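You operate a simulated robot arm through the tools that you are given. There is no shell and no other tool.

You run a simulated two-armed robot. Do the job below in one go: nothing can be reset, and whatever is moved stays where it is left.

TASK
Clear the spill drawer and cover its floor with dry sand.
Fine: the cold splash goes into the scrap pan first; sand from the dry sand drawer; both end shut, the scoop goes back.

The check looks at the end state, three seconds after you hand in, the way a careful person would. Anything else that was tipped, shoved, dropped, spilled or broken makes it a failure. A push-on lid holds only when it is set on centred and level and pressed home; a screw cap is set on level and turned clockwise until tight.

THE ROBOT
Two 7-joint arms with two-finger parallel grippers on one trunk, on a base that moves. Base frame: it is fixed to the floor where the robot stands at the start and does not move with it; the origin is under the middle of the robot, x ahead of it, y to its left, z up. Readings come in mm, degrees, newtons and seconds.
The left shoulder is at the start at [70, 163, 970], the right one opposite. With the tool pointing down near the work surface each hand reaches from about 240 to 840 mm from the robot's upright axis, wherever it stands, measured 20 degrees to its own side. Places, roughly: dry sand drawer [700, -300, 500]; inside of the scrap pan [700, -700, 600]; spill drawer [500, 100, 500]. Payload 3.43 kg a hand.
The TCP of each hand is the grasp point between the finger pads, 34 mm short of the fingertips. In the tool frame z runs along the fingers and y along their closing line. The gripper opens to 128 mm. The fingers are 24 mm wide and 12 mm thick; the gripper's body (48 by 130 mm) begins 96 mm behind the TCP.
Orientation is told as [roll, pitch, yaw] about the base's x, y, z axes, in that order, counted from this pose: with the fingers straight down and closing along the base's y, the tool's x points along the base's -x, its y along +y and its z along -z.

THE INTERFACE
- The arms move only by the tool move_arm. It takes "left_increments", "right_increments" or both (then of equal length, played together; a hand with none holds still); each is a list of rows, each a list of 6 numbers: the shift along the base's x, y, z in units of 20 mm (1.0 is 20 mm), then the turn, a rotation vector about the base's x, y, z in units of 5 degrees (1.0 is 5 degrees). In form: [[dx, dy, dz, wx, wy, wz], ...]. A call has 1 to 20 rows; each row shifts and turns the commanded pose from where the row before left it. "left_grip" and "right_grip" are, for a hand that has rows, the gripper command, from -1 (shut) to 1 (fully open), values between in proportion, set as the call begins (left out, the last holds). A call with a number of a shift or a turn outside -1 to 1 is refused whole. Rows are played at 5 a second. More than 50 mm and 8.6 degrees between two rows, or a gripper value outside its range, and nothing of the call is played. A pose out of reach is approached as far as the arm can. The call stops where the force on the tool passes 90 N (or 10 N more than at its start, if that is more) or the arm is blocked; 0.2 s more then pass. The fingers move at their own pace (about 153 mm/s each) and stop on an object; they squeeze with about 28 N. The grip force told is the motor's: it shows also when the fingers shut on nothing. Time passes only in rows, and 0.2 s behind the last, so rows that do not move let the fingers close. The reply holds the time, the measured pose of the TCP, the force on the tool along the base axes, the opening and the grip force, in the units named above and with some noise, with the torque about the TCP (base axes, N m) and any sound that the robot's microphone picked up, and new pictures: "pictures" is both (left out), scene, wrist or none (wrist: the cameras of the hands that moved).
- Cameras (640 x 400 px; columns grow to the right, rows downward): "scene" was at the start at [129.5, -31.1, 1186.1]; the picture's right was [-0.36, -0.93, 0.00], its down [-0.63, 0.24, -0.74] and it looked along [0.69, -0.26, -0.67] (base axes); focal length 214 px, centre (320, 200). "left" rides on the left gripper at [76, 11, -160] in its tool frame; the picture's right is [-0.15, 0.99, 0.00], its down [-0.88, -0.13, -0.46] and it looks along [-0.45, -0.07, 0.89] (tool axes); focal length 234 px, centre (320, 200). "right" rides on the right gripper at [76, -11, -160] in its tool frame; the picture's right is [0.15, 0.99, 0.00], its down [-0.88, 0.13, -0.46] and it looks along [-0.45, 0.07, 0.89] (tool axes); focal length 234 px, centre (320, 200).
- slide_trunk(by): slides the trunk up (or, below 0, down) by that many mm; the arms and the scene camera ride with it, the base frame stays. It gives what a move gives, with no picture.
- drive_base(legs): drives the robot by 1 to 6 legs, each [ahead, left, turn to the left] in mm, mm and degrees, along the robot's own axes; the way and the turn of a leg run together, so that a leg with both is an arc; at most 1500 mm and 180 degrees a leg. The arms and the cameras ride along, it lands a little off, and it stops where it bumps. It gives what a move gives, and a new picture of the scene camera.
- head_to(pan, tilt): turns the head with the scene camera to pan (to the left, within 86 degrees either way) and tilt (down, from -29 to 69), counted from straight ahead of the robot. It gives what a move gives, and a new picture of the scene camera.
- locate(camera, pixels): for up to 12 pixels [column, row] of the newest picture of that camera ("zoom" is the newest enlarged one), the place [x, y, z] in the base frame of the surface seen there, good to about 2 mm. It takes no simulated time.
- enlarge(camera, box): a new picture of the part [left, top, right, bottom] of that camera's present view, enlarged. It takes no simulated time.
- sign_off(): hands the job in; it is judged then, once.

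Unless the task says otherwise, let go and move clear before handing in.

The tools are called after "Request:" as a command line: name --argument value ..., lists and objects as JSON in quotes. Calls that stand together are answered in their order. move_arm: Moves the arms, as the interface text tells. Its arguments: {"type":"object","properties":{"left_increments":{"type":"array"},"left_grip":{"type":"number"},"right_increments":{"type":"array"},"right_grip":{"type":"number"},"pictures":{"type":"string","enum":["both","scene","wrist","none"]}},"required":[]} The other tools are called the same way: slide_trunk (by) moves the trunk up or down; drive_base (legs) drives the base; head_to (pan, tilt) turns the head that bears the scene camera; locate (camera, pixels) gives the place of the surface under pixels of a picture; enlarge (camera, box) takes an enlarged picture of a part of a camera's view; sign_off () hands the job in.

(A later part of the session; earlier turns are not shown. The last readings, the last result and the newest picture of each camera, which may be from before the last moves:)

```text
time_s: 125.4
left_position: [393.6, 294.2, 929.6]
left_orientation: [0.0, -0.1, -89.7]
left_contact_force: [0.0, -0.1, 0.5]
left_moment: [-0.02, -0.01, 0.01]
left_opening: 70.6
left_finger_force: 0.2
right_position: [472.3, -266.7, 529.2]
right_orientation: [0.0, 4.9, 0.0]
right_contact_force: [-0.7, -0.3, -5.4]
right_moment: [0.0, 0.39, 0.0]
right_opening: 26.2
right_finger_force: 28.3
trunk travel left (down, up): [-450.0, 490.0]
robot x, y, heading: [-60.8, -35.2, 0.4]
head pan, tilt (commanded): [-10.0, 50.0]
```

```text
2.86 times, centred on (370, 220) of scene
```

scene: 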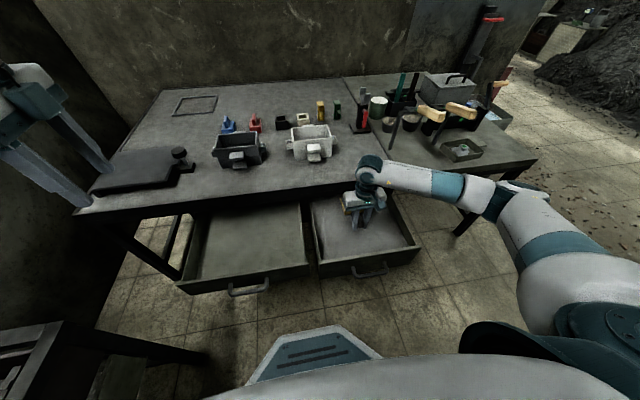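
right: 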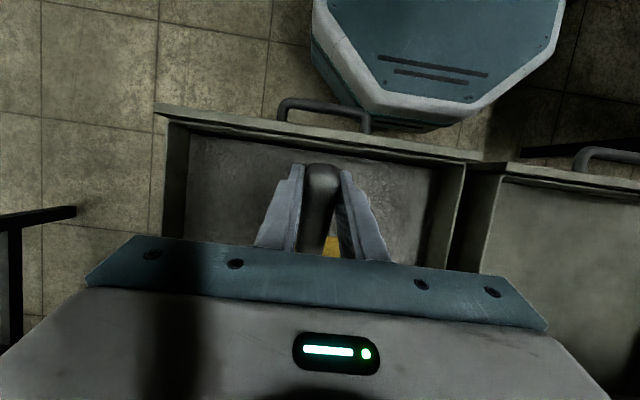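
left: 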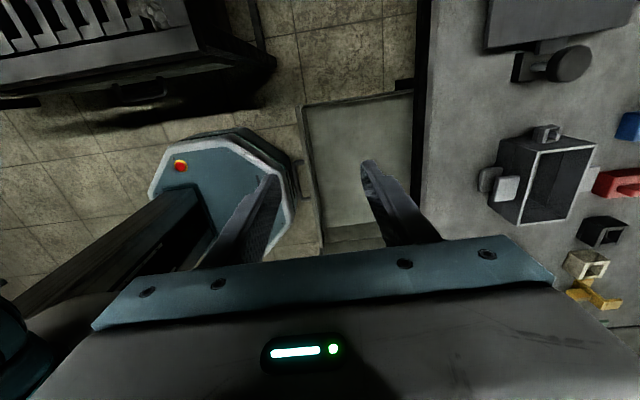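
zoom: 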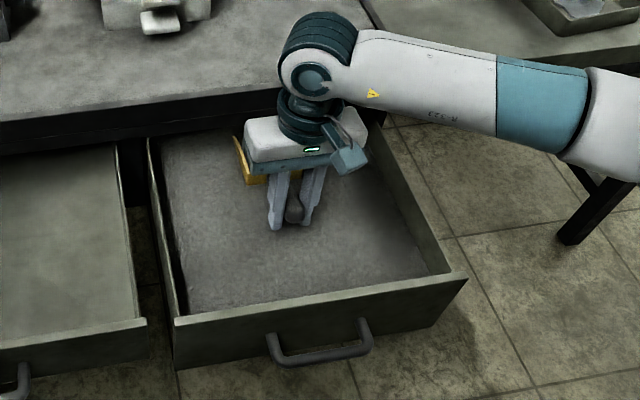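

The load is now -5.4 N, about 0.38 kg of sand. I'll draw back from the table edge, tip the nose up to hold the load, and lift slowly clear of the rims.

Request:
move_arm --right_increments '[[-0.3, 0, 0.2, 0, -0.7, 0], [-0.3, 0, 0.2, 0, -0.7, 0], [-0.3, 0, 0.3, 0, -0.6, 0], [-0.3, 0, 0.3, 0, 0, 0], [0, 0, 0.5, 0, 0, 0], [0, 0, 0.6, 0, 0, 0], [0, 0, 0.7, 0, 0, 0], [0, 0, 0.7, 0, 0, 0], [0, 0, 0.7, 0, 0, 0], [0, 0, 0.7, 0, 0, 0], [0, 0, 0.5, 0, 0, 0], [0, 0, 0, 0, 0, 0]]'

Request:
enlarge --camera "scene" --box '[290, 150, 450, 290]'

```text
time_s: 128.0
left_position: [394.7, 292.9, 930.1]
left_orientation: [0.0, 0.0, -89.7]
left_contact_force: [0.2, -0.4, -1.3]
left_moment: [0.0, -0.01, -0.03]
left_opening: 70.3
left_finger_force: 0.1
right_position: [448.4, -267.3, 636.4]
right_orientation: [0.1, -5.0, -0.1]
right_contact_force: [-3.1, -1.4, -7.0]
right_moment: [-0.1, 0.73, -0.06]
right_opening: 25.9
right_finger_force: 28.0
trunk travel left (down, up): [-450.0, 490.0]
robot x, y, heading: [-57.8, -34.0, 0.1]
head pan, tilt (commanded): [-10.0, 50.0]
```

scene: 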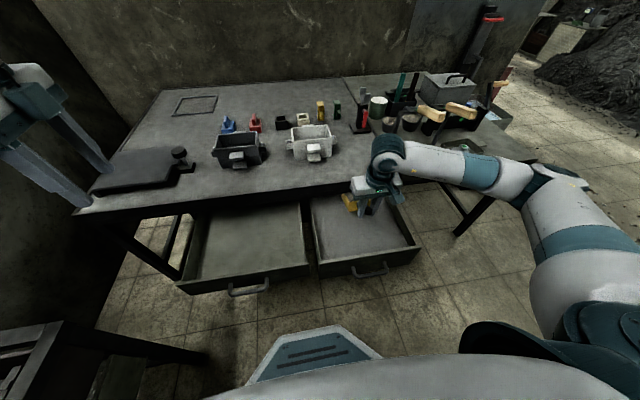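
right: 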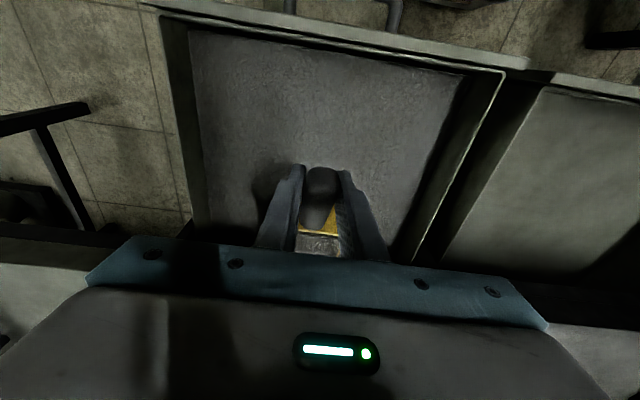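

```text
2.86 times, centred on (370, 220) of scene
```

zoom: 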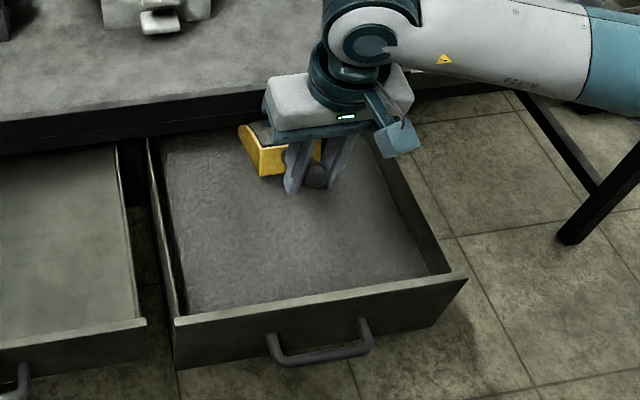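

The force now shows x -3.1 N, so I should check whether the scoop's lip is touching the table edge. I'll locate the bowl's edges.

Request:
enlarge --camera "scene" --box '[325, 175, 405, 225]'

Request:
locate --camera "zoom" --pixels '[[130, 140], [110, 155], [150, 195], [175, 230], [260, 225], [190, 150], [225, 150], [160, 130], [340, 250], [60, 60], [60, 90]]'

```text
8.00 times, centred on (365, 200) of scene
```

zoom: 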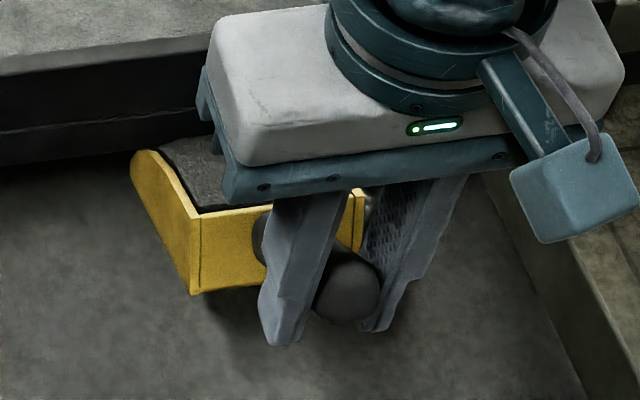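

```text
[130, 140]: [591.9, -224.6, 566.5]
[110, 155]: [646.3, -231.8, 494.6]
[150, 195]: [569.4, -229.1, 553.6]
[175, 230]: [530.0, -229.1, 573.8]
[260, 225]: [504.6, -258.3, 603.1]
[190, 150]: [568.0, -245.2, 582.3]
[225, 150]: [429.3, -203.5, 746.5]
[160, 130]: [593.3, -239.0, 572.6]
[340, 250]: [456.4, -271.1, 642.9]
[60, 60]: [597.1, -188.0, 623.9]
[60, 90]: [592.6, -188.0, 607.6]
```

The lip caught under the table apron (x≈592) during the lift, and the scoop pivoted nose-down in the grip, though the bowl still holds sand. I'll draw back 40 mm to free it before anything else.

Request:
move_arm --right_increments '[[-0.4, 0, 0, 0, 0, 0], [-0.4, 0, 0, 0, -0.4, 0], [-0.4, 0, 0, 0, -0.4, 0], [-0.4, 0, 0, 0, -0.4, 0], [-0.4, 0, 0, 0, -0.4, 0], [-0.4, 0, 0, 0, -0.4, 0]]'

Request:
enlarge --camera "scene" --box '[315, 175, 415, 250]'

```text
time_s: 129.4
left_position: [392.8, 294.5, 929.1]
left_orientation: [0.0, 0.0, -89.7]
left_contact_force: [-0.5, 0.1, -0.3]
left_moment: [0.01, -0.01, 0.02]
left_opening: 70.6
left_finger_force: 0.0
right_position: [398.4, -266.7, 636.4]
right_orientation: [0.0, -15.1, -0.1]
right_contact_force: [0.3, -0.2, -5.9]
right_moment: [0.01, 0.34, 0.01]
right_opening: 25.8
right_finger_force: 28.2
trunk travel left (down, up): [-450.0, 490.0]
robot x, y, heading: [-58.9, -39.8, 0.6]
head pan, tilt (commanded): [-10.0, 50.0]
```

scene: 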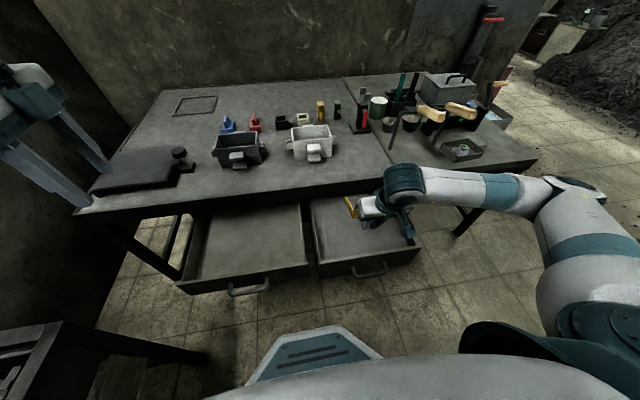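
right: 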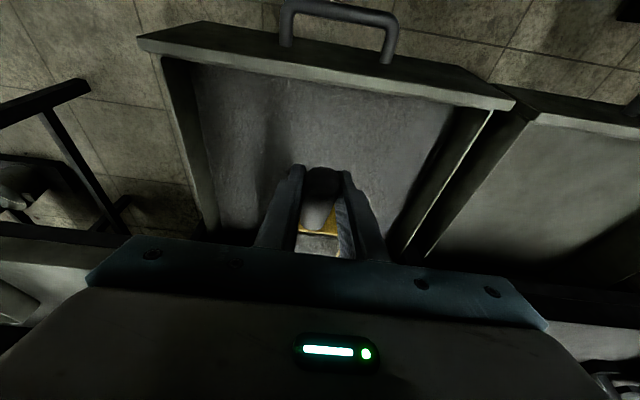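

```text
5.33 times, centred on (365, 212) of scene
```

zoom: 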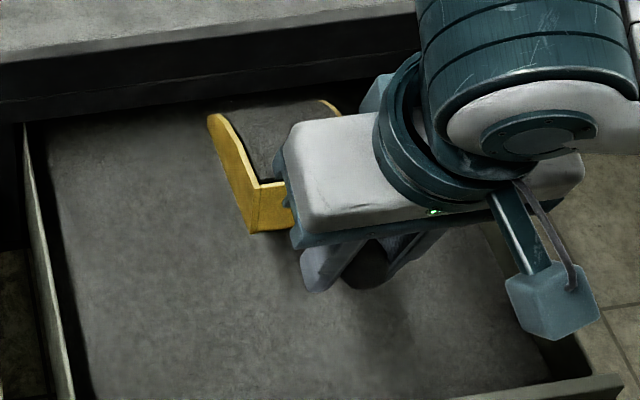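

Request:
locate --camera "zoom" --pixels '[[225, 140], [240, 165], [257, 190], [262, 225], [250, 225], [280, 205], [230, 110], [290, 110], [335, 105], [370, 275], [250, 140], [215, 125]]'

```text
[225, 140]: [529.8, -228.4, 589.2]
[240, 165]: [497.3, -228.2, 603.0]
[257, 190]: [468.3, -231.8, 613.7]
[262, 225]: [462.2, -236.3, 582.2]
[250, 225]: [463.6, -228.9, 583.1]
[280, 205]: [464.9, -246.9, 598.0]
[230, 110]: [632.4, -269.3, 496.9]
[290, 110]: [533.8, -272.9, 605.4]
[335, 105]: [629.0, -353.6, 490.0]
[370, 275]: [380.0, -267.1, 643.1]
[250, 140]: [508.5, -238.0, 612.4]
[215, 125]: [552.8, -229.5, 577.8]
```

The scoop is free and heaped: -5.9 N, roughly 0.43 kg of sand. I'll level it with a bit more hand pitch, raise it, and carry it smoothly over to the spill drawer.

Request:
move_arm --right_increments '[[0, 0, 0.5, 0, -0.5, 0], [0, 0, 0.5, 0, -0.5, 0], [0, 0, 0.5, 0, -0.5, 0], [0, 0.3, 0, 0, 0, 0], [0, 0.6, 0, 0, 0, 0], [0, 0.9, 0, 0, 0, 0], [0, 0.9, 0, 0, 0, 0], [0, 0.9, 0, 0, 0, 0], [0, 0.9, 0, 0, 0, 0], [0, 0.9, 0, 0, 0, 0], [0, 0.9, 0, 0, 0, 0], [0, 0.9, 0, 0, 0, 0], [0, 0.9, 0, 0, 0, 0], [0, 0.9, 0, 0, 0, 0], [0, 0.9, 0, 0, 0, 0], [0, 0.9, 0, 0, 0, 0], [0, 0.9, 0, 0, 0, 0], [0, 0.9, 0, 0, 0, 0], [0, 0.9, 0, 0, 0, 0], [0, 0.9, 0, 0, 0, 0]]'

Request:
enlarge --camera "scene" --box '[170, 150, 430, 310]'

```text
time_s: 133.6
left_position: [393.3, 294.7, 929.0]
left_orientation: [0.1, 0.0, -89.7]
left_contact_force: [-0.1, 0.0, 0.9]
left_moment: [-0.02, 0.0, 0.0]
left_opening: 70.5
left_finger_force: 0.0
right_position: [403.4, 21.6, 666.4]
right_orientation: [-0.1, -22.5, 0.0]
right_contact_force: [-0.2, 0.0, -5.1]
right_moment: [-0.03, 0.36, 0.02]
right_opening: 26.0
right_finger_force: 28.0
right hand out of reach, approached as far as the arm can: row 3
trunk travel left (down, up): [-450.0, 490.0]
robot x, y, heading: [-60.9, -35.0, 0.2]
head pan, tilt (commanded): [-10.0, 50.0]
```

scene: 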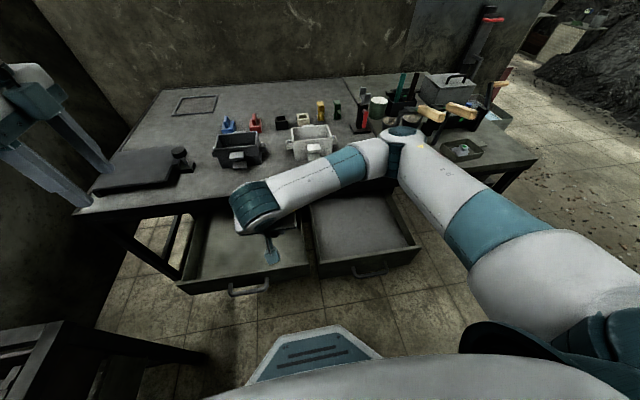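
right: 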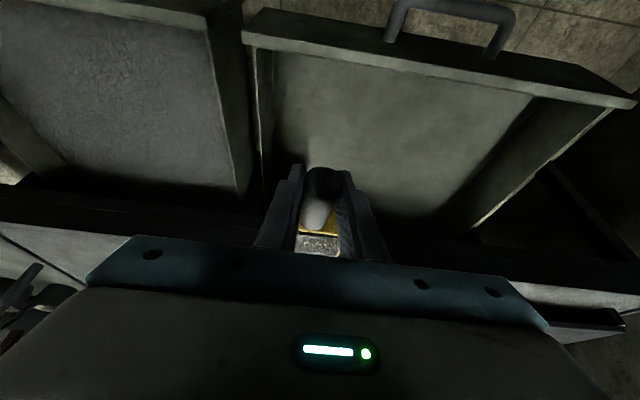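

```text
2.46 times, centred on (300, 230) of scene
```

zoom: 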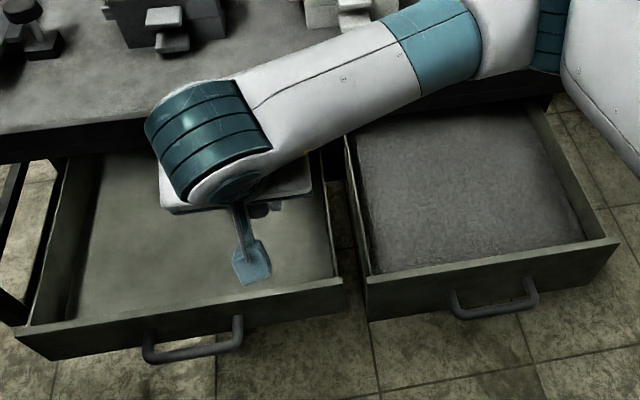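

Now over the spill drawer with the load on board. I'll bring the scoop back and down near the front panel at a moderate nose-down angle, ready to pour in a line from front to back.

Request:
move_arm --right_increments '[[-0.5, 0, -0.3, 0, 0.5, 0], [-0.6, 0, -0.3, 0, 0.5, 0], [-0.6, 0, -0.3, 0, 0.5, 0], [-0.6, 0, -0.3, 0, 0.5, 0], [-0.3, 0, -0.3, 0, 0.5, 0]]'

Request:
enlarge --camera "scene" --box '[170, 150, 430, 310]'

```text
time_s: 134.8
left_position: [393.3, 292.5, 929.9]
left_orientation: [0.0, 0.0, -89.7]
left_contact_force: [-0.1, 0.3, -0.3]
left_moment: [0.01, -0.03, -0.03]
left_opening: 70.2
left_finger_force: 0.1
right_position: [350.3, 22.1, 636.0]
right_orientation: [0.1, -10.1, -0.1]
right_contact_force: [0.2, 0.7, -5.3]
right_moment: [-0.01, 0.32, -0.02]
right_opening: 26.1
right_finger_force: 28.3
trunk travel left (down, up): [-450.0, 490.0]
robot x, y, heading: [-59.6, -42.1, 0.3]
head pan, tilt (commanded): [-10.0, 50.0]
```

scene: 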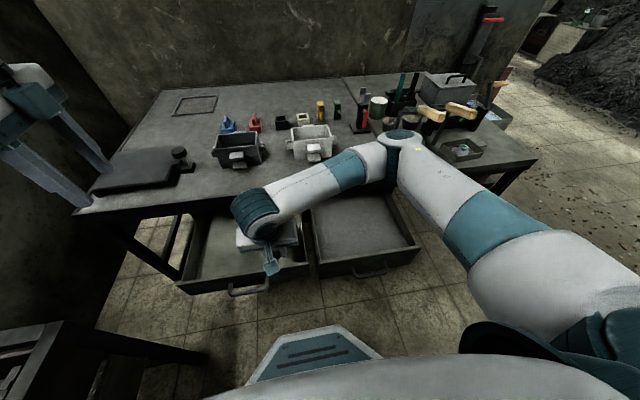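
right: 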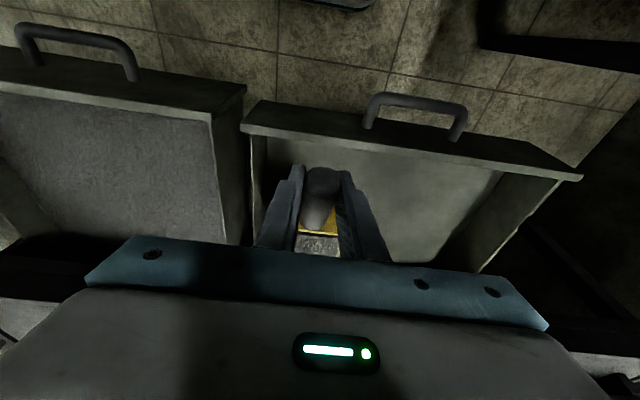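

```text
2.46 times, centred on (300, 230) of scene
```

zoom: 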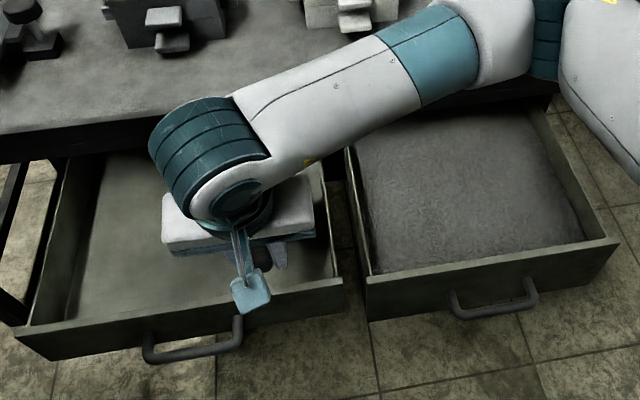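

Request:
enlarge --camera "left" --box '[240, 60, 480, 260]'

```text
2.00 times, centred on (360, 160) of left
```

zoom: 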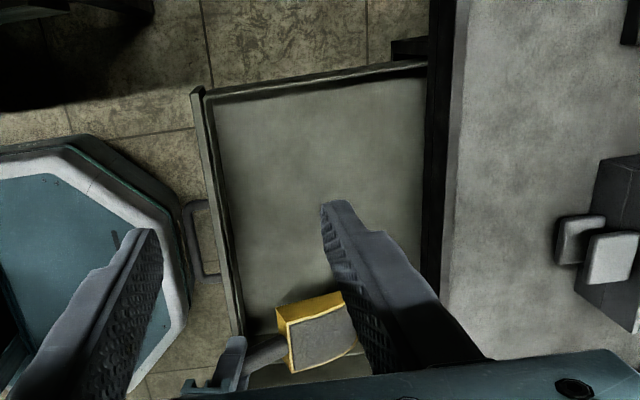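

The left camera shows the bowl full of sand inside the spill drawer at (320,330) of the enlargement. I'll now tilt and move forward so the sand runs out in a line.

Request:
move_arm --right_increments '[[-0.5, 0, -0.4, 0, 1, 0], [-0.5, 0, -0.4, 0, 1, 0], [-0.5, 0, -0.4, 0, 0.8, 0], [0.5, 0, 0, 0, 0.6, 0], [0.6, 0, 0, 0, 0.6, 0], [0.7, 0, 0, 0, 0.6, 0], [0.7, 0, 0, 0, 0.6, 0]]'

Request:
enlarge --camera "left" --box '[240, 60, 480, 260]'

```text
time_s: 136.4
left_position: [394.1, 294.1, 928.9]
left_orientation: [0.0, 0.0, -89.8]
left_contact_force: [-0.3, 0.7, 0.8]
left_moment: [0.01, 0.01, 0.01]
left_opening: 70.3
left_finger_force: 0.0
right_position: [372.0, 18.8, 611.2]
right_orientation: [0.0, 15.9, 0.0]
right_contact_force: [0.2, 0.4, -2.5]
right_moment: [0.0, 0.12, 0.03]
right_opening: 25.6
right_finger_force: 28.1
trunk travel left (down, up): [-450.0, 490.0]
robot x, y, heading: [-59.2, -38.6, 0.3]
head pan, tilt (commanded): [-10.0, 50.0]
```

scene: 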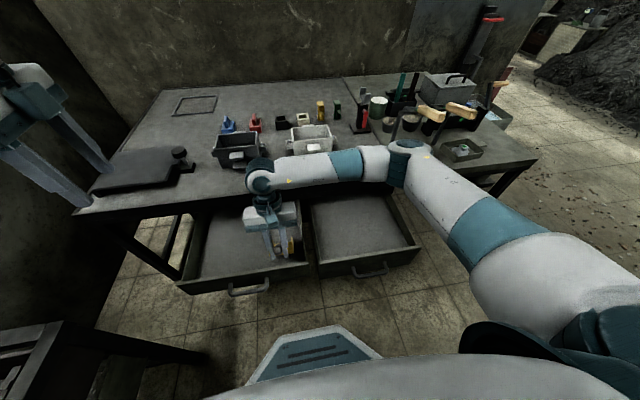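
right: 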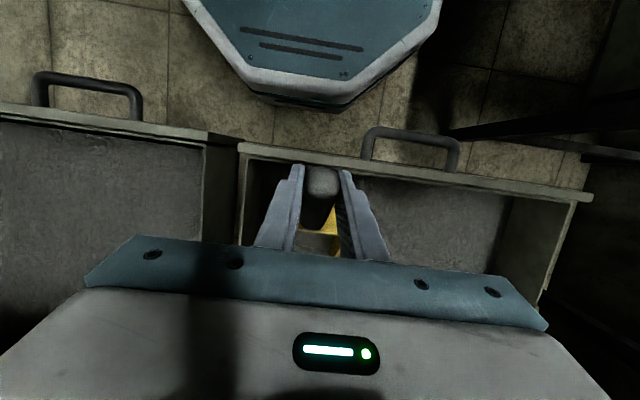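

```text
2.00 times, centred on (360, 160) of left
```

zoom: 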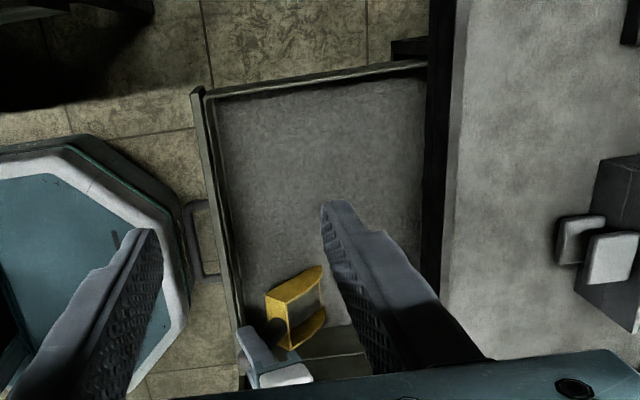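

The spill drawer floor has changed to sand texture over its whole width, so the pour spreads into a layer. I'll measure its height.

Request:
locate --camera "left" --pixels '[[290, 100], [320, 110], [360, 100], [400, 100], [300, 140], [350, 140], [400, 130], [310, 170], [340, 180], [390, 180], [430, 180], [300, 190]]'

Request:
enlarge --camera "scene" --box '[170, 170, 320, 310]'

```text
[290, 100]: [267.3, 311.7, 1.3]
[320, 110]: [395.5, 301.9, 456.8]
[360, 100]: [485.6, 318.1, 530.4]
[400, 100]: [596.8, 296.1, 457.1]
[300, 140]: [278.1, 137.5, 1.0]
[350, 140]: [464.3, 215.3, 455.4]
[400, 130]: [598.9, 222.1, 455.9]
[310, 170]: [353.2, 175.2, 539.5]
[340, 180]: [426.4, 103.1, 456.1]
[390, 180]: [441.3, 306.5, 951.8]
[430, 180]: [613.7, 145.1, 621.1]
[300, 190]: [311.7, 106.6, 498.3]
```

```text
2.86 times, centred on (245, 240) of scene
```

zoom: 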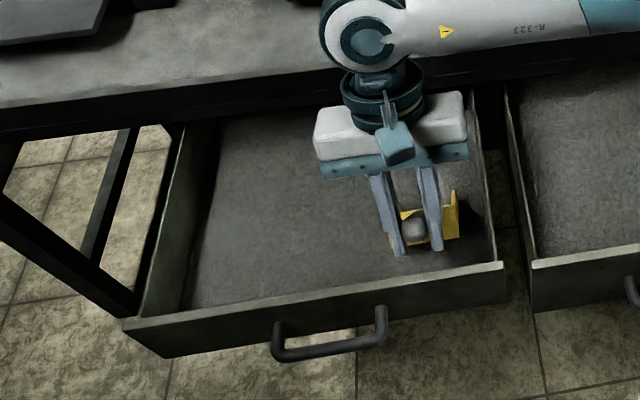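

The layer is so far only about 2 mm (z≈456), so more scoops are needed. I'll finish emptying this one further forward.

Request:
move_arm --right_increments '[[0.7, 0.2, 0, 0, 0.8, 0], [0.7, 0.3, 0, 0, 0.8, 0], [0.7, 0.3, 0, 0, 0.8, 0], [0.6, 0.2, 0, 0, 0.8, 0], [0.4, 0, 0, 0, 0.8, 0], [0, 0, 0, 0, 0.6, 0], [0, 0, 0, 0, 0, 0], [0, 0, 0.2, 0, 0, 0]]'

Request:
enlarge --camera "scene" --box '[170, 170, 320, 310]'

Request:
enlarge --camera "left" --box '[240, 60, 480, 260]'

```text
time_s: 138.2
left_position: [393.2, 294.2, 930.1]
left_orientation: [-0.1, 0.0, -89.7]
left_contact_force: [-0.1, 0.4, 0.9]
left_moment: [-0.03, -0.02, 0.0]
left_opening: 70.4
left_finger_force: 0.0
right_position: [432.7, 39.8, 617.2]
right_orientation: [0.0, 39.0, 0.0]
right_contact_force: [0.0, 0.0, -2.4]
right_moment: [-0.01, 0.04, -0.01]
right_opening: 25.5
right_finger_force: 27.7
trunk travel left (down, up): [-450.0, 490.0]
robot x, y, heading: [-58.0, -40.7, 0.2]
head pan, tilt (commanded): [-10.0, 50.0]
```

scene: 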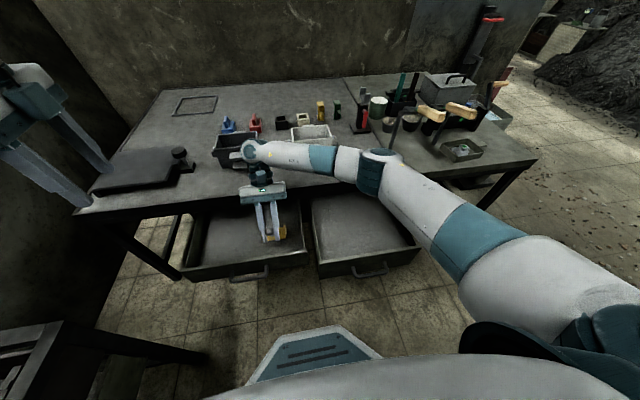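
right: 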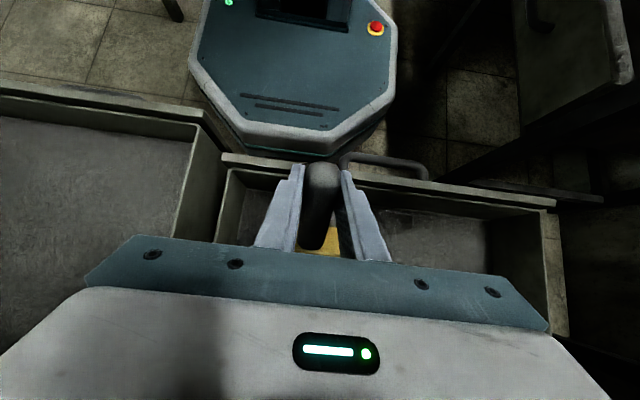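

```text
2.86 times, centred on (245, 240) of scene
```

zoom: 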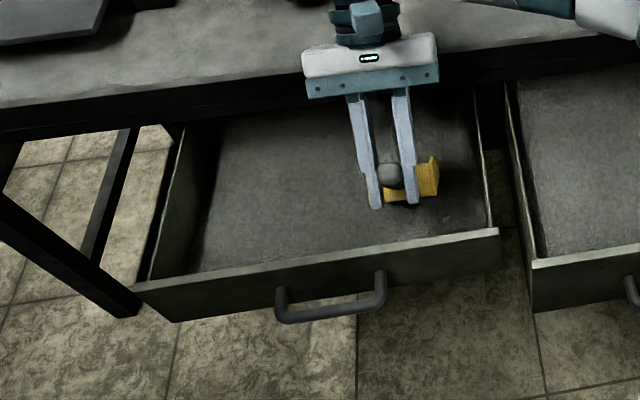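

```text
2.00 times, centred on (360, 160) of left
```

zoom: 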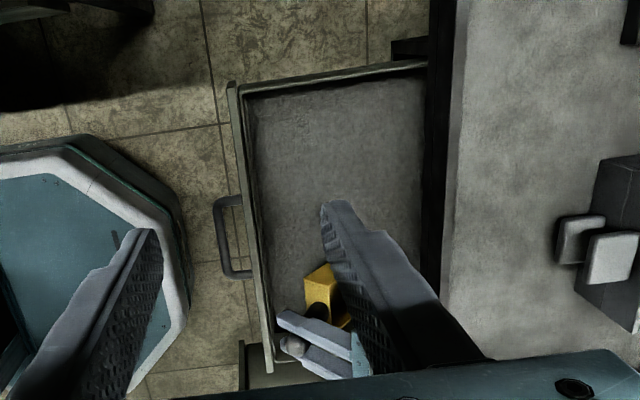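

The spill drawer has slid in by a few centimetres, so the scoop may be dragging it. I'll check where the scoop's lip is relative to the drawer floor.

Request:
locate --camera "scene" --pixels '[[278, 232], [282, 228], [283, 235], [273, 230], [262, 238], [272, 238], [305, 252], [190, 270], [240, 262], [180, 282], [250, 215], [230, 230]]'

Request:
enlarge --camera "scene" --box '[235, 190, 315, 250]'

```text
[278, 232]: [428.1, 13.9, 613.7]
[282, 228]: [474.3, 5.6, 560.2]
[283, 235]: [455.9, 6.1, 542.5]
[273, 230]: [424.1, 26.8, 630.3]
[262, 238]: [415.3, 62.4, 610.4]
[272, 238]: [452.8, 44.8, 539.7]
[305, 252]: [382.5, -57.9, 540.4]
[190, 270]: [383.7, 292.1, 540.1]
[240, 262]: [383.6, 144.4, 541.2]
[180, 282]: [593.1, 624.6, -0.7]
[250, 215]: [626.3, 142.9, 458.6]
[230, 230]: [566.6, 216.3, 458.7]
```

```text
6.67 times, centred on (275, 220) of scene
```

zoom: 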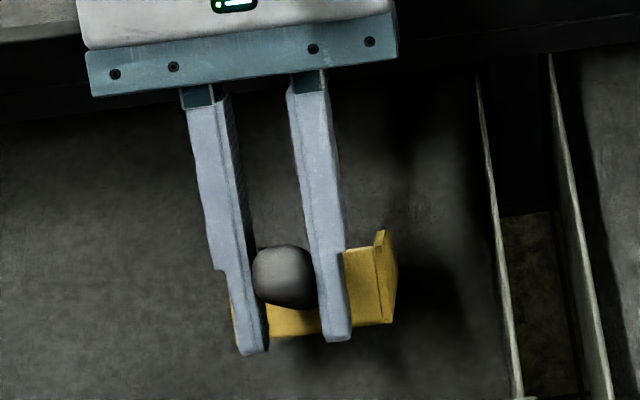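

Request:
move_arm --right_increments '[[0, 0, 0.6, 0, 0, 0], [0, 0, 0.8, 0, 0, 0], [0, 0, 0.8, 0, -0.5, 0], [0, 0, 0.8, 0, -0.5, 0], [0, 0, 0.5, 0, -1, 0], [0, 0, 0, 0, -1, 0], [0, 0, 0, 0, -1, 0], [0, 0, 0, 0, -1, 0], [0, 0, 0, 0, -1, 0], [0, 0, 0, 0, -1, 0]]'

Request:
locate --camera "left" --pixels '[[340, 120], [380, 110], [420, 105], [430, 150], [350, 150], [380, 150], [345, 180], [340, 220], [350, 200], [430, 120]]'

Request:
enlarge --camera "left" --box '[240, 60, 480, 260]'

```text
time_s: 140.4
left_position: [393.0, 293.9, 930.3]
left_orientation: [-0.1, -0.1, -89.6]
left_contact_force: [-0.6, 0.9, 0.3]
left_moment: [-0.05, -0.01, 0.01]
left_opening: 70.4
left_finger_force: 0.0
right_position: [432.4, 40.9, 686.7]
right_orientation: [-0.1, 4.0, 0.0]
right_contact_force: [-9.0, -0.1, -1.4]
right_moment: [0.06, 0.84, -0.1]
right_opening: 25.4
right_finger_force: 28.0
trunk travel left (down, up): [-450.0, 490.0]
robot x, y, heading: [-60.0, -35.4, 0.0]
head pan, tilt (commanded): [-10.0, 50.0]
```

scene: 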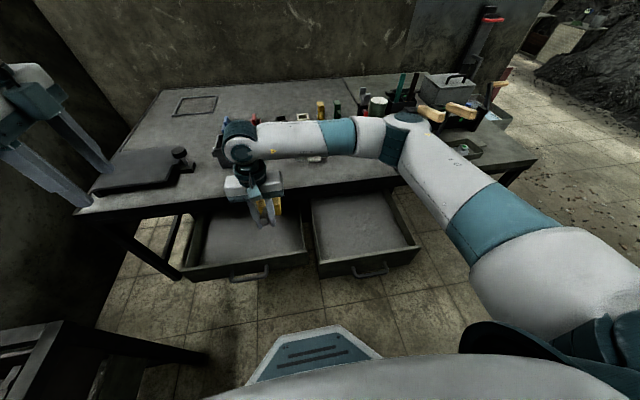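
right: 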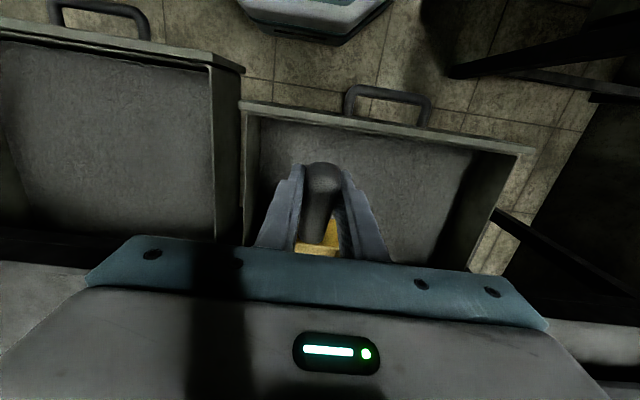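

```text
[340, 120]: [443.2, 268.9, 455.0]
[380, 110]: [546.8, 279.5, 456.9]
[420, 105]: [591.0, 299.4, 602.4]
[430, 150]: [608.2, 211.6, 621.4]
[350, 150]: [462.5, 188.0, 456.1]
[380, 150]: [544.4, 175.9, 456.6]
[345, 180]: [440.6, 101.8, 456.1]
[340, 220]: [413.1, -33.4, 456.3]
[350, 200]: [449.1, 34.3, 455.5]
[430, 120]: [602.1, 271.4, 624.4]
```

```text
2.00 times, centred on (360, 160) of left
```

zoom: 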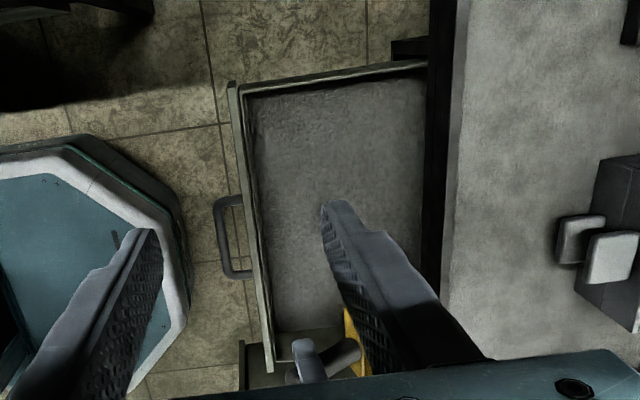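

The -9 N in x shows the lip is touching the table front again. I'll back off 60 mm right away.

Request:
move_arm --right_increments '[[-0.6, 0, 0, 0, 0, 0], [-0.8, 0, 0, 0, 0, 0], [-0.8, 0, 0, 0, 0, 0], [-0.6, 0, 0, 0, 0, 0], [0, 0, 0, 0, 0, 0]]'

Request:
enlarge --camera "scene" --box '[200, 160, 330, 270]'

Request:
enlarge --camera "left" --box '[260, 160, 420, 260]'

```text
time_s: 141.6
left_position: [394.2, 293.1, 929.7]
left_orientation: [0.0, 0.0, -89.8]
left_contact_force: [0.1, -0.2, -1.1]
left_moment: [0.01, -0.01, -0.02]
left_opening: 70.7
left_finger_force: 0.1
right_position: [375.5, 42.0, 686.4]
right_orientation: [0.0, 4.0, 0.0]
right_contact_force: [0.5, 0.6, -2.4]
right_moment: [-0.04, 0.12, -0.02]
right_opening: 25.6
right_finger_force: 27.5
trunk travel left (down, up): [-450.0, 490.0]
robot x, y, heading: [-61.0, -38.2, 0.4]
head pan, tilt (commanded): [-10.0, 50.0]
```

scene: 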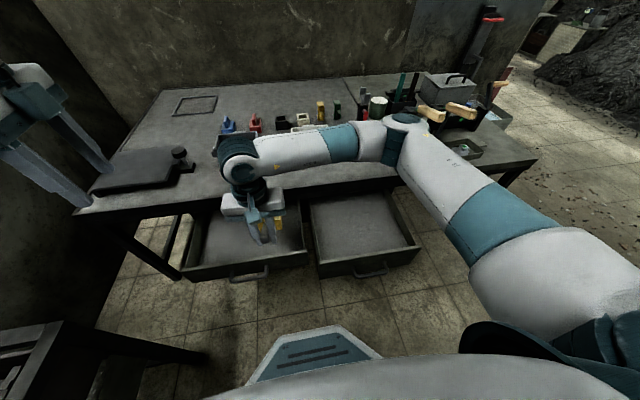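
right: 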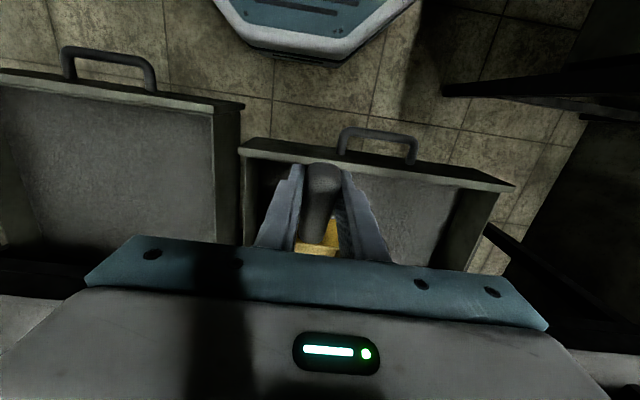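

```text
3.64 times, centred on (265, 215) of scene
```

zoom: 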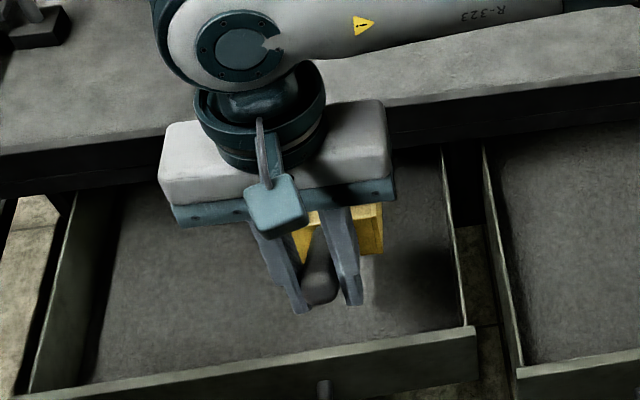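

```text
4.00 times, centred on (340, 210) of left
```

zoom: 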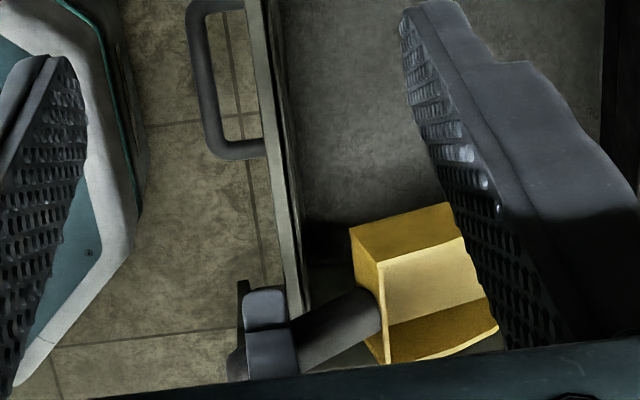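

Request:
locate --camera "zoom" --pixels '[[358, 232], [440, 210], [385, 268], [455, 240], [388, 358], [495, 330], [400, 300], [460, 280], [340, 320], [360, 300], [420, 345], [370, 320]]'

```text
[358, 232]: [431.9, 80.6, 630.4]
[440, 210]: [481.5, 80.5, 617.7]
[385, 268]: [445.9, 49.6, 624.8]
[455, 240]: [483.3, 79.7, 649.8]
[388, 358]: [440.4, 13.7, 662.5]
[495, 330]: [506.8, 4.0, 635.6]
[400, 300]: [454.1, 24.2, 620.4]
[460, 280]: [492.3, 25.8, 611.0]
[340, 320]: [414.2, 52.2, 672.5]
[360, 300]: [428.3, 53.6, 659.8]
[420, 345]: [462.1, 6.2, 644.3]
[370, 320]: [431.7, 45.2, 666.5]
```

The bowl floor slopes 13° nose-down with the hand at 4°, and the drawer now has ~2 mm of sand everywhere. I'll go back for a second scoop at y≈-200 and plunge the lip nose-first, staying clear of the table front this time.

Request:
move_arm --right_increments '[[0.07, -1, 0, 0, 0.12, 0], [0.07, -1, 0, 0, 0.12, 0], [0.07, -1, 0, 0, 0.12, 0], [0.07, -1, 0, 0, 0.12, 0], [0.07, -1, 0, 0, 0.12, 0], [0.07, -1, 0, 0, 0.12, 0], [0.07, -1, 0, 0, 0.12, 0], [0.07, -1, 0, 0, 0.12, 0], [0.07, -1, 0, 0, 0.12, 0], [0.07, -1, 0, 0, 0.12, 0], [0.07, -1, 0, 0, 0.12, 0], [0.07, -1, 0, 0, 0.12, 0], [0, 0, -1, 0, 0, 0], [0, 0, -1, 0, 0, 0], [0, 0, -1, 0, 0, 0], [0, 0, -1, 0, 0, 0], [0, 0, -0.6, 0, 0, 0]]' --pictures "scene"

Request:
enlarge --camera "scene" --box '[290, 150, 450, 290]'

```text
time_s: 145.2
left_position: [393.5, 293.6, 930.2]
left_orientation: [0.0, 0.1, -89.7]
left_contact_force: [1.2, 0.5, 0.2]
left_moment: [-0.04, 0.0, 0.03]
left_opening: 70.6
left_finger_force: 0.0
right_position: [394.9, -198.2, 593.2]
right_orientation: [0.0, 11.2, 0.0]
right_contact_force: [-1.2, 0.3, -2.2]
right_moment: [0.01, 0.13, 0.0]
right_opening: 25.7
right_finger_force: 27.9
trunk travel left (down, up): [-450.0, 490.0]
robot x, y, heading: [-61.5, -35.9, 0.3]
head pan, tilt (commanded): [-10.0, 50.0]
```

scene: 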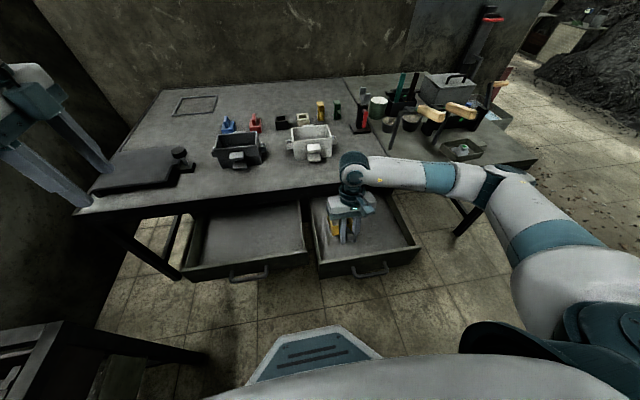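

```text
2.86 times, centred on (370, 220) of scene
```

zoom: 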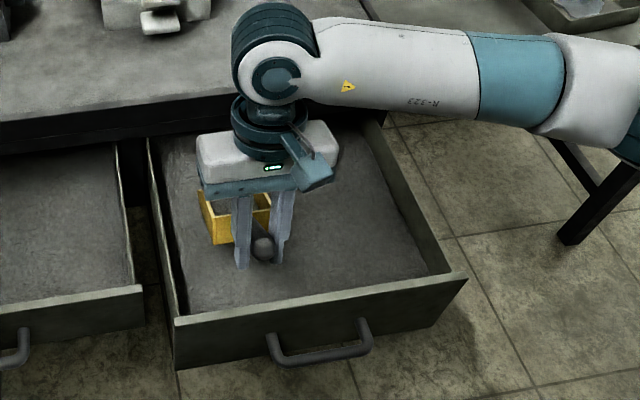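

Request:
move_arm --right_increments '[[0.15, 0, -0.6, 0, 0, 0], [0.15, 0, -0.6, 0, 0, 0], [0.15, 0, -0.6, 0, 0, 0], [0.25, 0, -0.27, 0, -0.5, 0], [0.25, 0, -0.27, 0, -0.5, 0], [0.25, 0, -0.27, 0, -0.5, 0], [0.25, 0, -0.27, 0, -0.5, 0], [0.35, 0, 0, 0, 0, 0], [0.35, 0, 0, 0, 0, 0]]' --pictures "scene"

Request:
enlarge --camera "scene" --box '[290, 150, 450, 290]'

```text
time_s: 147.2
left_position: [393.1, 294.0, 929.4]
left_orientation: [0.0, -0.1, -89.8]
left_contact_force: [-0.3, 0.1, 0.9]
left_moment: [0.0, -0.04, 0.03]
left_opening: 70.4
left_finger_force: 0.1
right_position: [438.5, -198.0, 536.0]
right_orientation: [-0.1, 1.3, 0.0]
right_contact_force: [-0.1, 0.8, -5.3]
right_moment: [0.02, 0.33, 0.02]
right_opening: 26.1
right_finger_force: 27.8
trunk travel left (down, up): [-450.0, 490.0]
robot x, y, heading: [-61.0, -39.7, 0.0]
head pan, tilt (commanded): [-10.0, 50.0]
```

scene: 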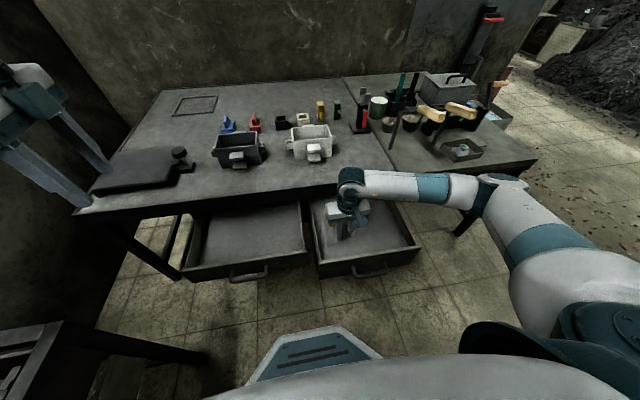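

```text
2.86 times, centred on (370, 220) of scene
```

zoom: 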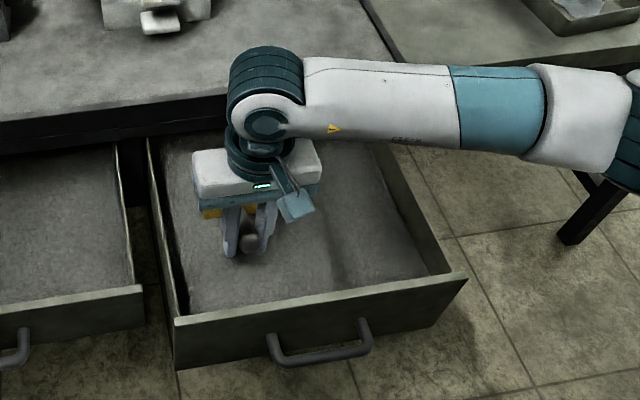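

The load reads -5.3 N again. I'll draw back, tip the nose up and lift clear, then carry it across.

Request:
move_arm --right_increments '[[-0.5, 0, 0.2, 0, -0.8, 0], [-0.5, 0, 0.2, 0, -0.8, 0], [-0.5, 0, 0.2, 0, -0.8, 0], [-0.3, 0, 0.5, 0, 0, 0], [0, 0, 0.6, 0, 0, 0], [0, 0, 0.6, 0, 0, 0], [0, 0, 0.6, 0, 0, 0], [0, 0, 0.6, 0, 0, 0], [0, 0, 0.6, 0, 0, 0], [0, 0, 0.6, 0, 0, 0], [0, 0, 0.6, 0, 0, 0], [0, 0, 0.6, 0, 0, 0], [0, 0, 0.6, 0, 0, 0], [0, 0, 0, 0, 0, 0]]' --pictures "scene"

Request:
enlarge --camera "scene" --box '[290, 150, 450, 290]'

```text
time_s: 150.2
left_position: [394.0, 294.0, 929.8]
left_orientation: [0.0, 0.0, -89.7]
left_contact_force: [-0.3, -0.1, 0.6]
left_moment: [0.01, 0.03, 0.01]
left_opening: 70.6
left_finger_force: 0.0
right_position: [400.8, -197.4, 666.8]
right_orientation: [0.0, -10.8, -0.1]
right_contact_force: [-0.2, 0.2, -5.5]
right_moment: [-0.02, 0.37, -0.01]
right_opening: 25.8
right_finger_force: 28.2
trunk travel left (down, up): [-450.0, 490.0]
robot x, y, heading: [-61.2, -37.5, 0.3]
head pan, tilt (commanded): [-10.0, 50.0]
```

scene: 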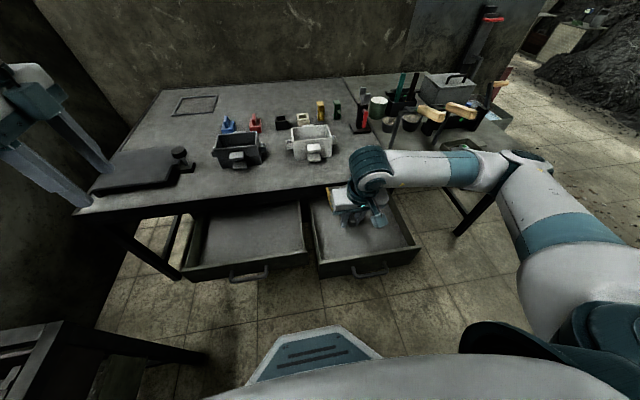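

```text
2.86 times, centred on (370, 220) of scene
```

zoom: 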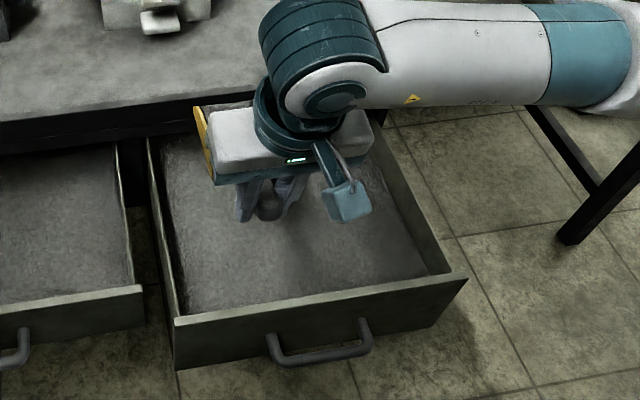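

The scoop lifted cleanly with its load (-5.5 N). I'll carry it over to the spill drawer, easing back toward the front.

Request:
move_arm --right_increments '[[0, 0.4, 0, 0, 0, 0], [-0.1, 0.8, 0, 0, 0, 0], [-0.2, 0.9, 0, 0, 0, 0], [-0.2, 0.9, 0, 0, 0, 0], [-0.2, 0.9, 0, 0, 0, 0], [-0.2, 0.9, 0, 0, 0, 0], [-0.2, 0.9, 0, 0, 0, 0], [-0.2, 0.9, 0, 0, 0, 0], [-0.2, 0.9, 0, 0, 0, 0], [-0.2, 0.9, 0, 0, 0, 0], [-0.2, 0.9, 0, 0, 0, 0], [-0.2, 0.9, 0, 0, 0, 0], [-0.2, 0.9, 0, 0, 0, 0], [-0.2, 0.9, 0, 0, 0, 0], [-0.2, 0.9, 0, 0, 0, 0], [0, 0.6, 0, 0, 0, 0], [0, 0.3, 0, 0, 0, 0]]' --pictures "scene"

Request:
enlarge --camera "left" --box '[240, 60, 480, 260]'

```text
time_s: 153.8
left_position: [393.2, 294.2, 930.0]
left_orientation: [0.0, 0.0, -89.7]
left_contact_force: [-0.2, 0.1, 0.0]
left_moment: [0.02, -0.01, 0.01]
left_opening: 70.4
left_finger_force: 0.1
right_position: [347.1, 79.2, 666.0]
right_orientation: [0.0, -10.8, 0.0]
right_contact_force: [-0.6, 0.2, -4.8]
right_moment: [-0.01, 0.33, -0.02]
right_opening: 25.8
right_finger_force: 27.7
trunk travel left (down, up): [-450.0, 490.0]
robot x, y, heading: [-60.9, -31.4, 0.5]
head pan, tilt (commanded): [-10.0, 50.0]
```

scene: 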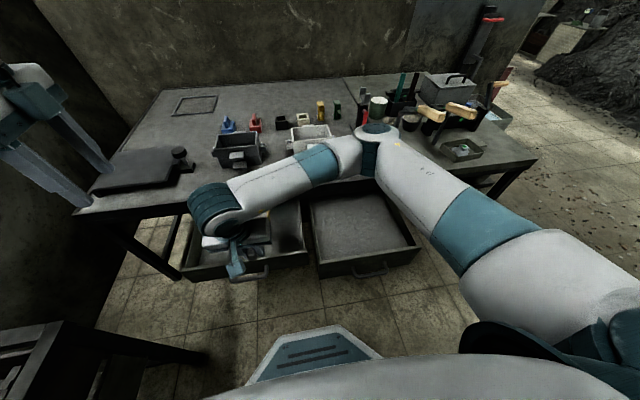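

```text
2.00 times, centred on (360, 160) of left
```

zoom: 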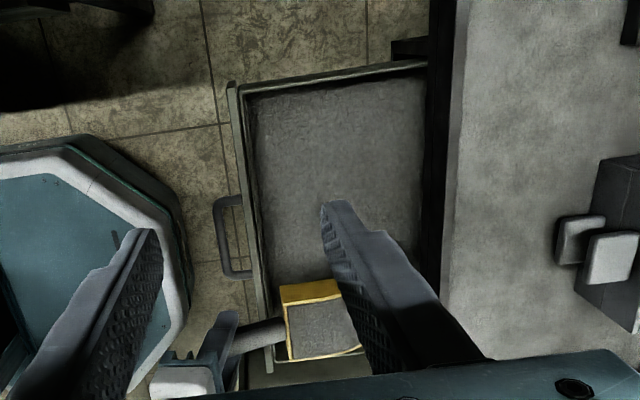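

The bowl is full over the spill drawer. I'll pour, tilting while moving forward and left, with the lip kept about 45 mm above the floor.

Request:
move_arm --right_increments '[[0, 0, -0.2, 0, 1, 0], [0, 0, -0.2, 0, 1, 0], [0, 0, -0.2, 0, 1, 0], [0, 0, -0.2, 0, 1, 0], [0, 0, -0.1, 0, 1, 0], [0.4, 0.3, 0, 0, 0.8, 0], [0.4, 0.3, 0, 0, 0.8, 0], [0.4, 0.3, 0, 0, 0.8, 0], [0.4, 0.3, 0, 0, 0.8, 0], [0.4, 0.3, 0, 0, 0.8, 0], [0.4, 0.3, 0, 0, 0.8, 0], [0.4, 0.3, 0, 0, 0.8, 0], [0.4, 0.3, 0, 0, 0.8, 0], [0, 0, 0, 0, 0, 0], [0, 0, 0, 0, 0, 0]]' --pictures "scene"

Request:
enlarge --camera "left" --box '[240, 60, 480, 260]'

Request:
locate --camera "left" --pixels '[[340, 110], [360, 115], [390, 115], [430, 110], [345, 140], [380, 140], [430, 140], [350, 160], [395, 155], [340, 150]]'

```text
time_s: 157.0
left_position: [393.2, 293.2, 928.9]
left_orientation: [0.0, -0.1, -89.7]
left_contact_force: [-0.7, 0.5, 0.7]
left_moment: [0.06, -0.01, -0.01]
left_opening: 70.3
left_finger_force: 0.1
right_position: [411.6, 127.5, 648.7]
right_orientation: [0.1, 46.2, 0.0]
right_contact_force: [0.6, -0.5, -1.9]
right_moment: [0.0, 0.02, 0.01]
right_opening: 25.8
right_finger_force: 28.5
trunk travel left (down, up): [-450.0, 490.0]
robot x, y, heading: [-58.6, -38.1, 0.3]
head pan, tilt (commanded): [-10.0, 50.0]
```

scene: 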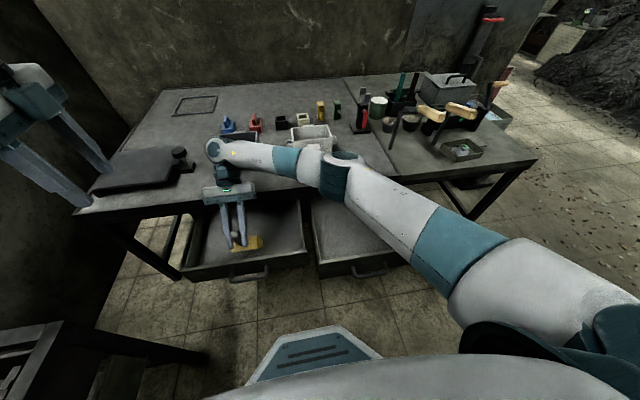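

```text
2.00 times, centred on (360, 160) of left
```

zoom: 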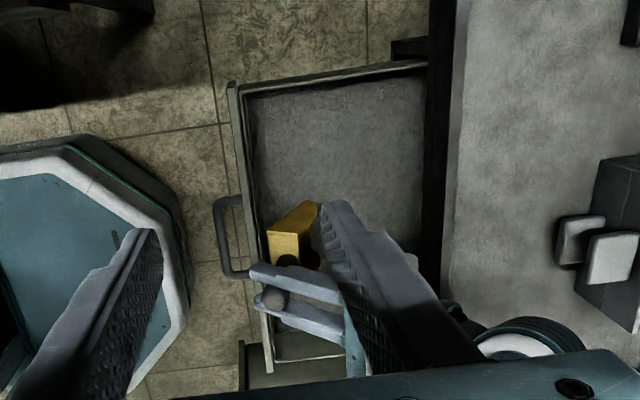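

```text
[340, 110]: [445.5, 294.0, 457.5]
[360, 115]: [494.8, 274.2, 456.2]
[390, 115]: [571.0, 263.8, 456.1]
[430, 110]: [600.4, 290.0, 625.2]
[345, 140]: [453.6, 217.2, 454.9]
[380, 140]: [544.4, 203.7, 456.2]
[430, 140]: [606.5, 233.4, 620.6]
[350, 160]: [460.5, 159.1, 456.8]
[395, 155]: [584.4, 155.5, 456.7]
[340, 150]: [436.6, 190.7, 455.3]
```

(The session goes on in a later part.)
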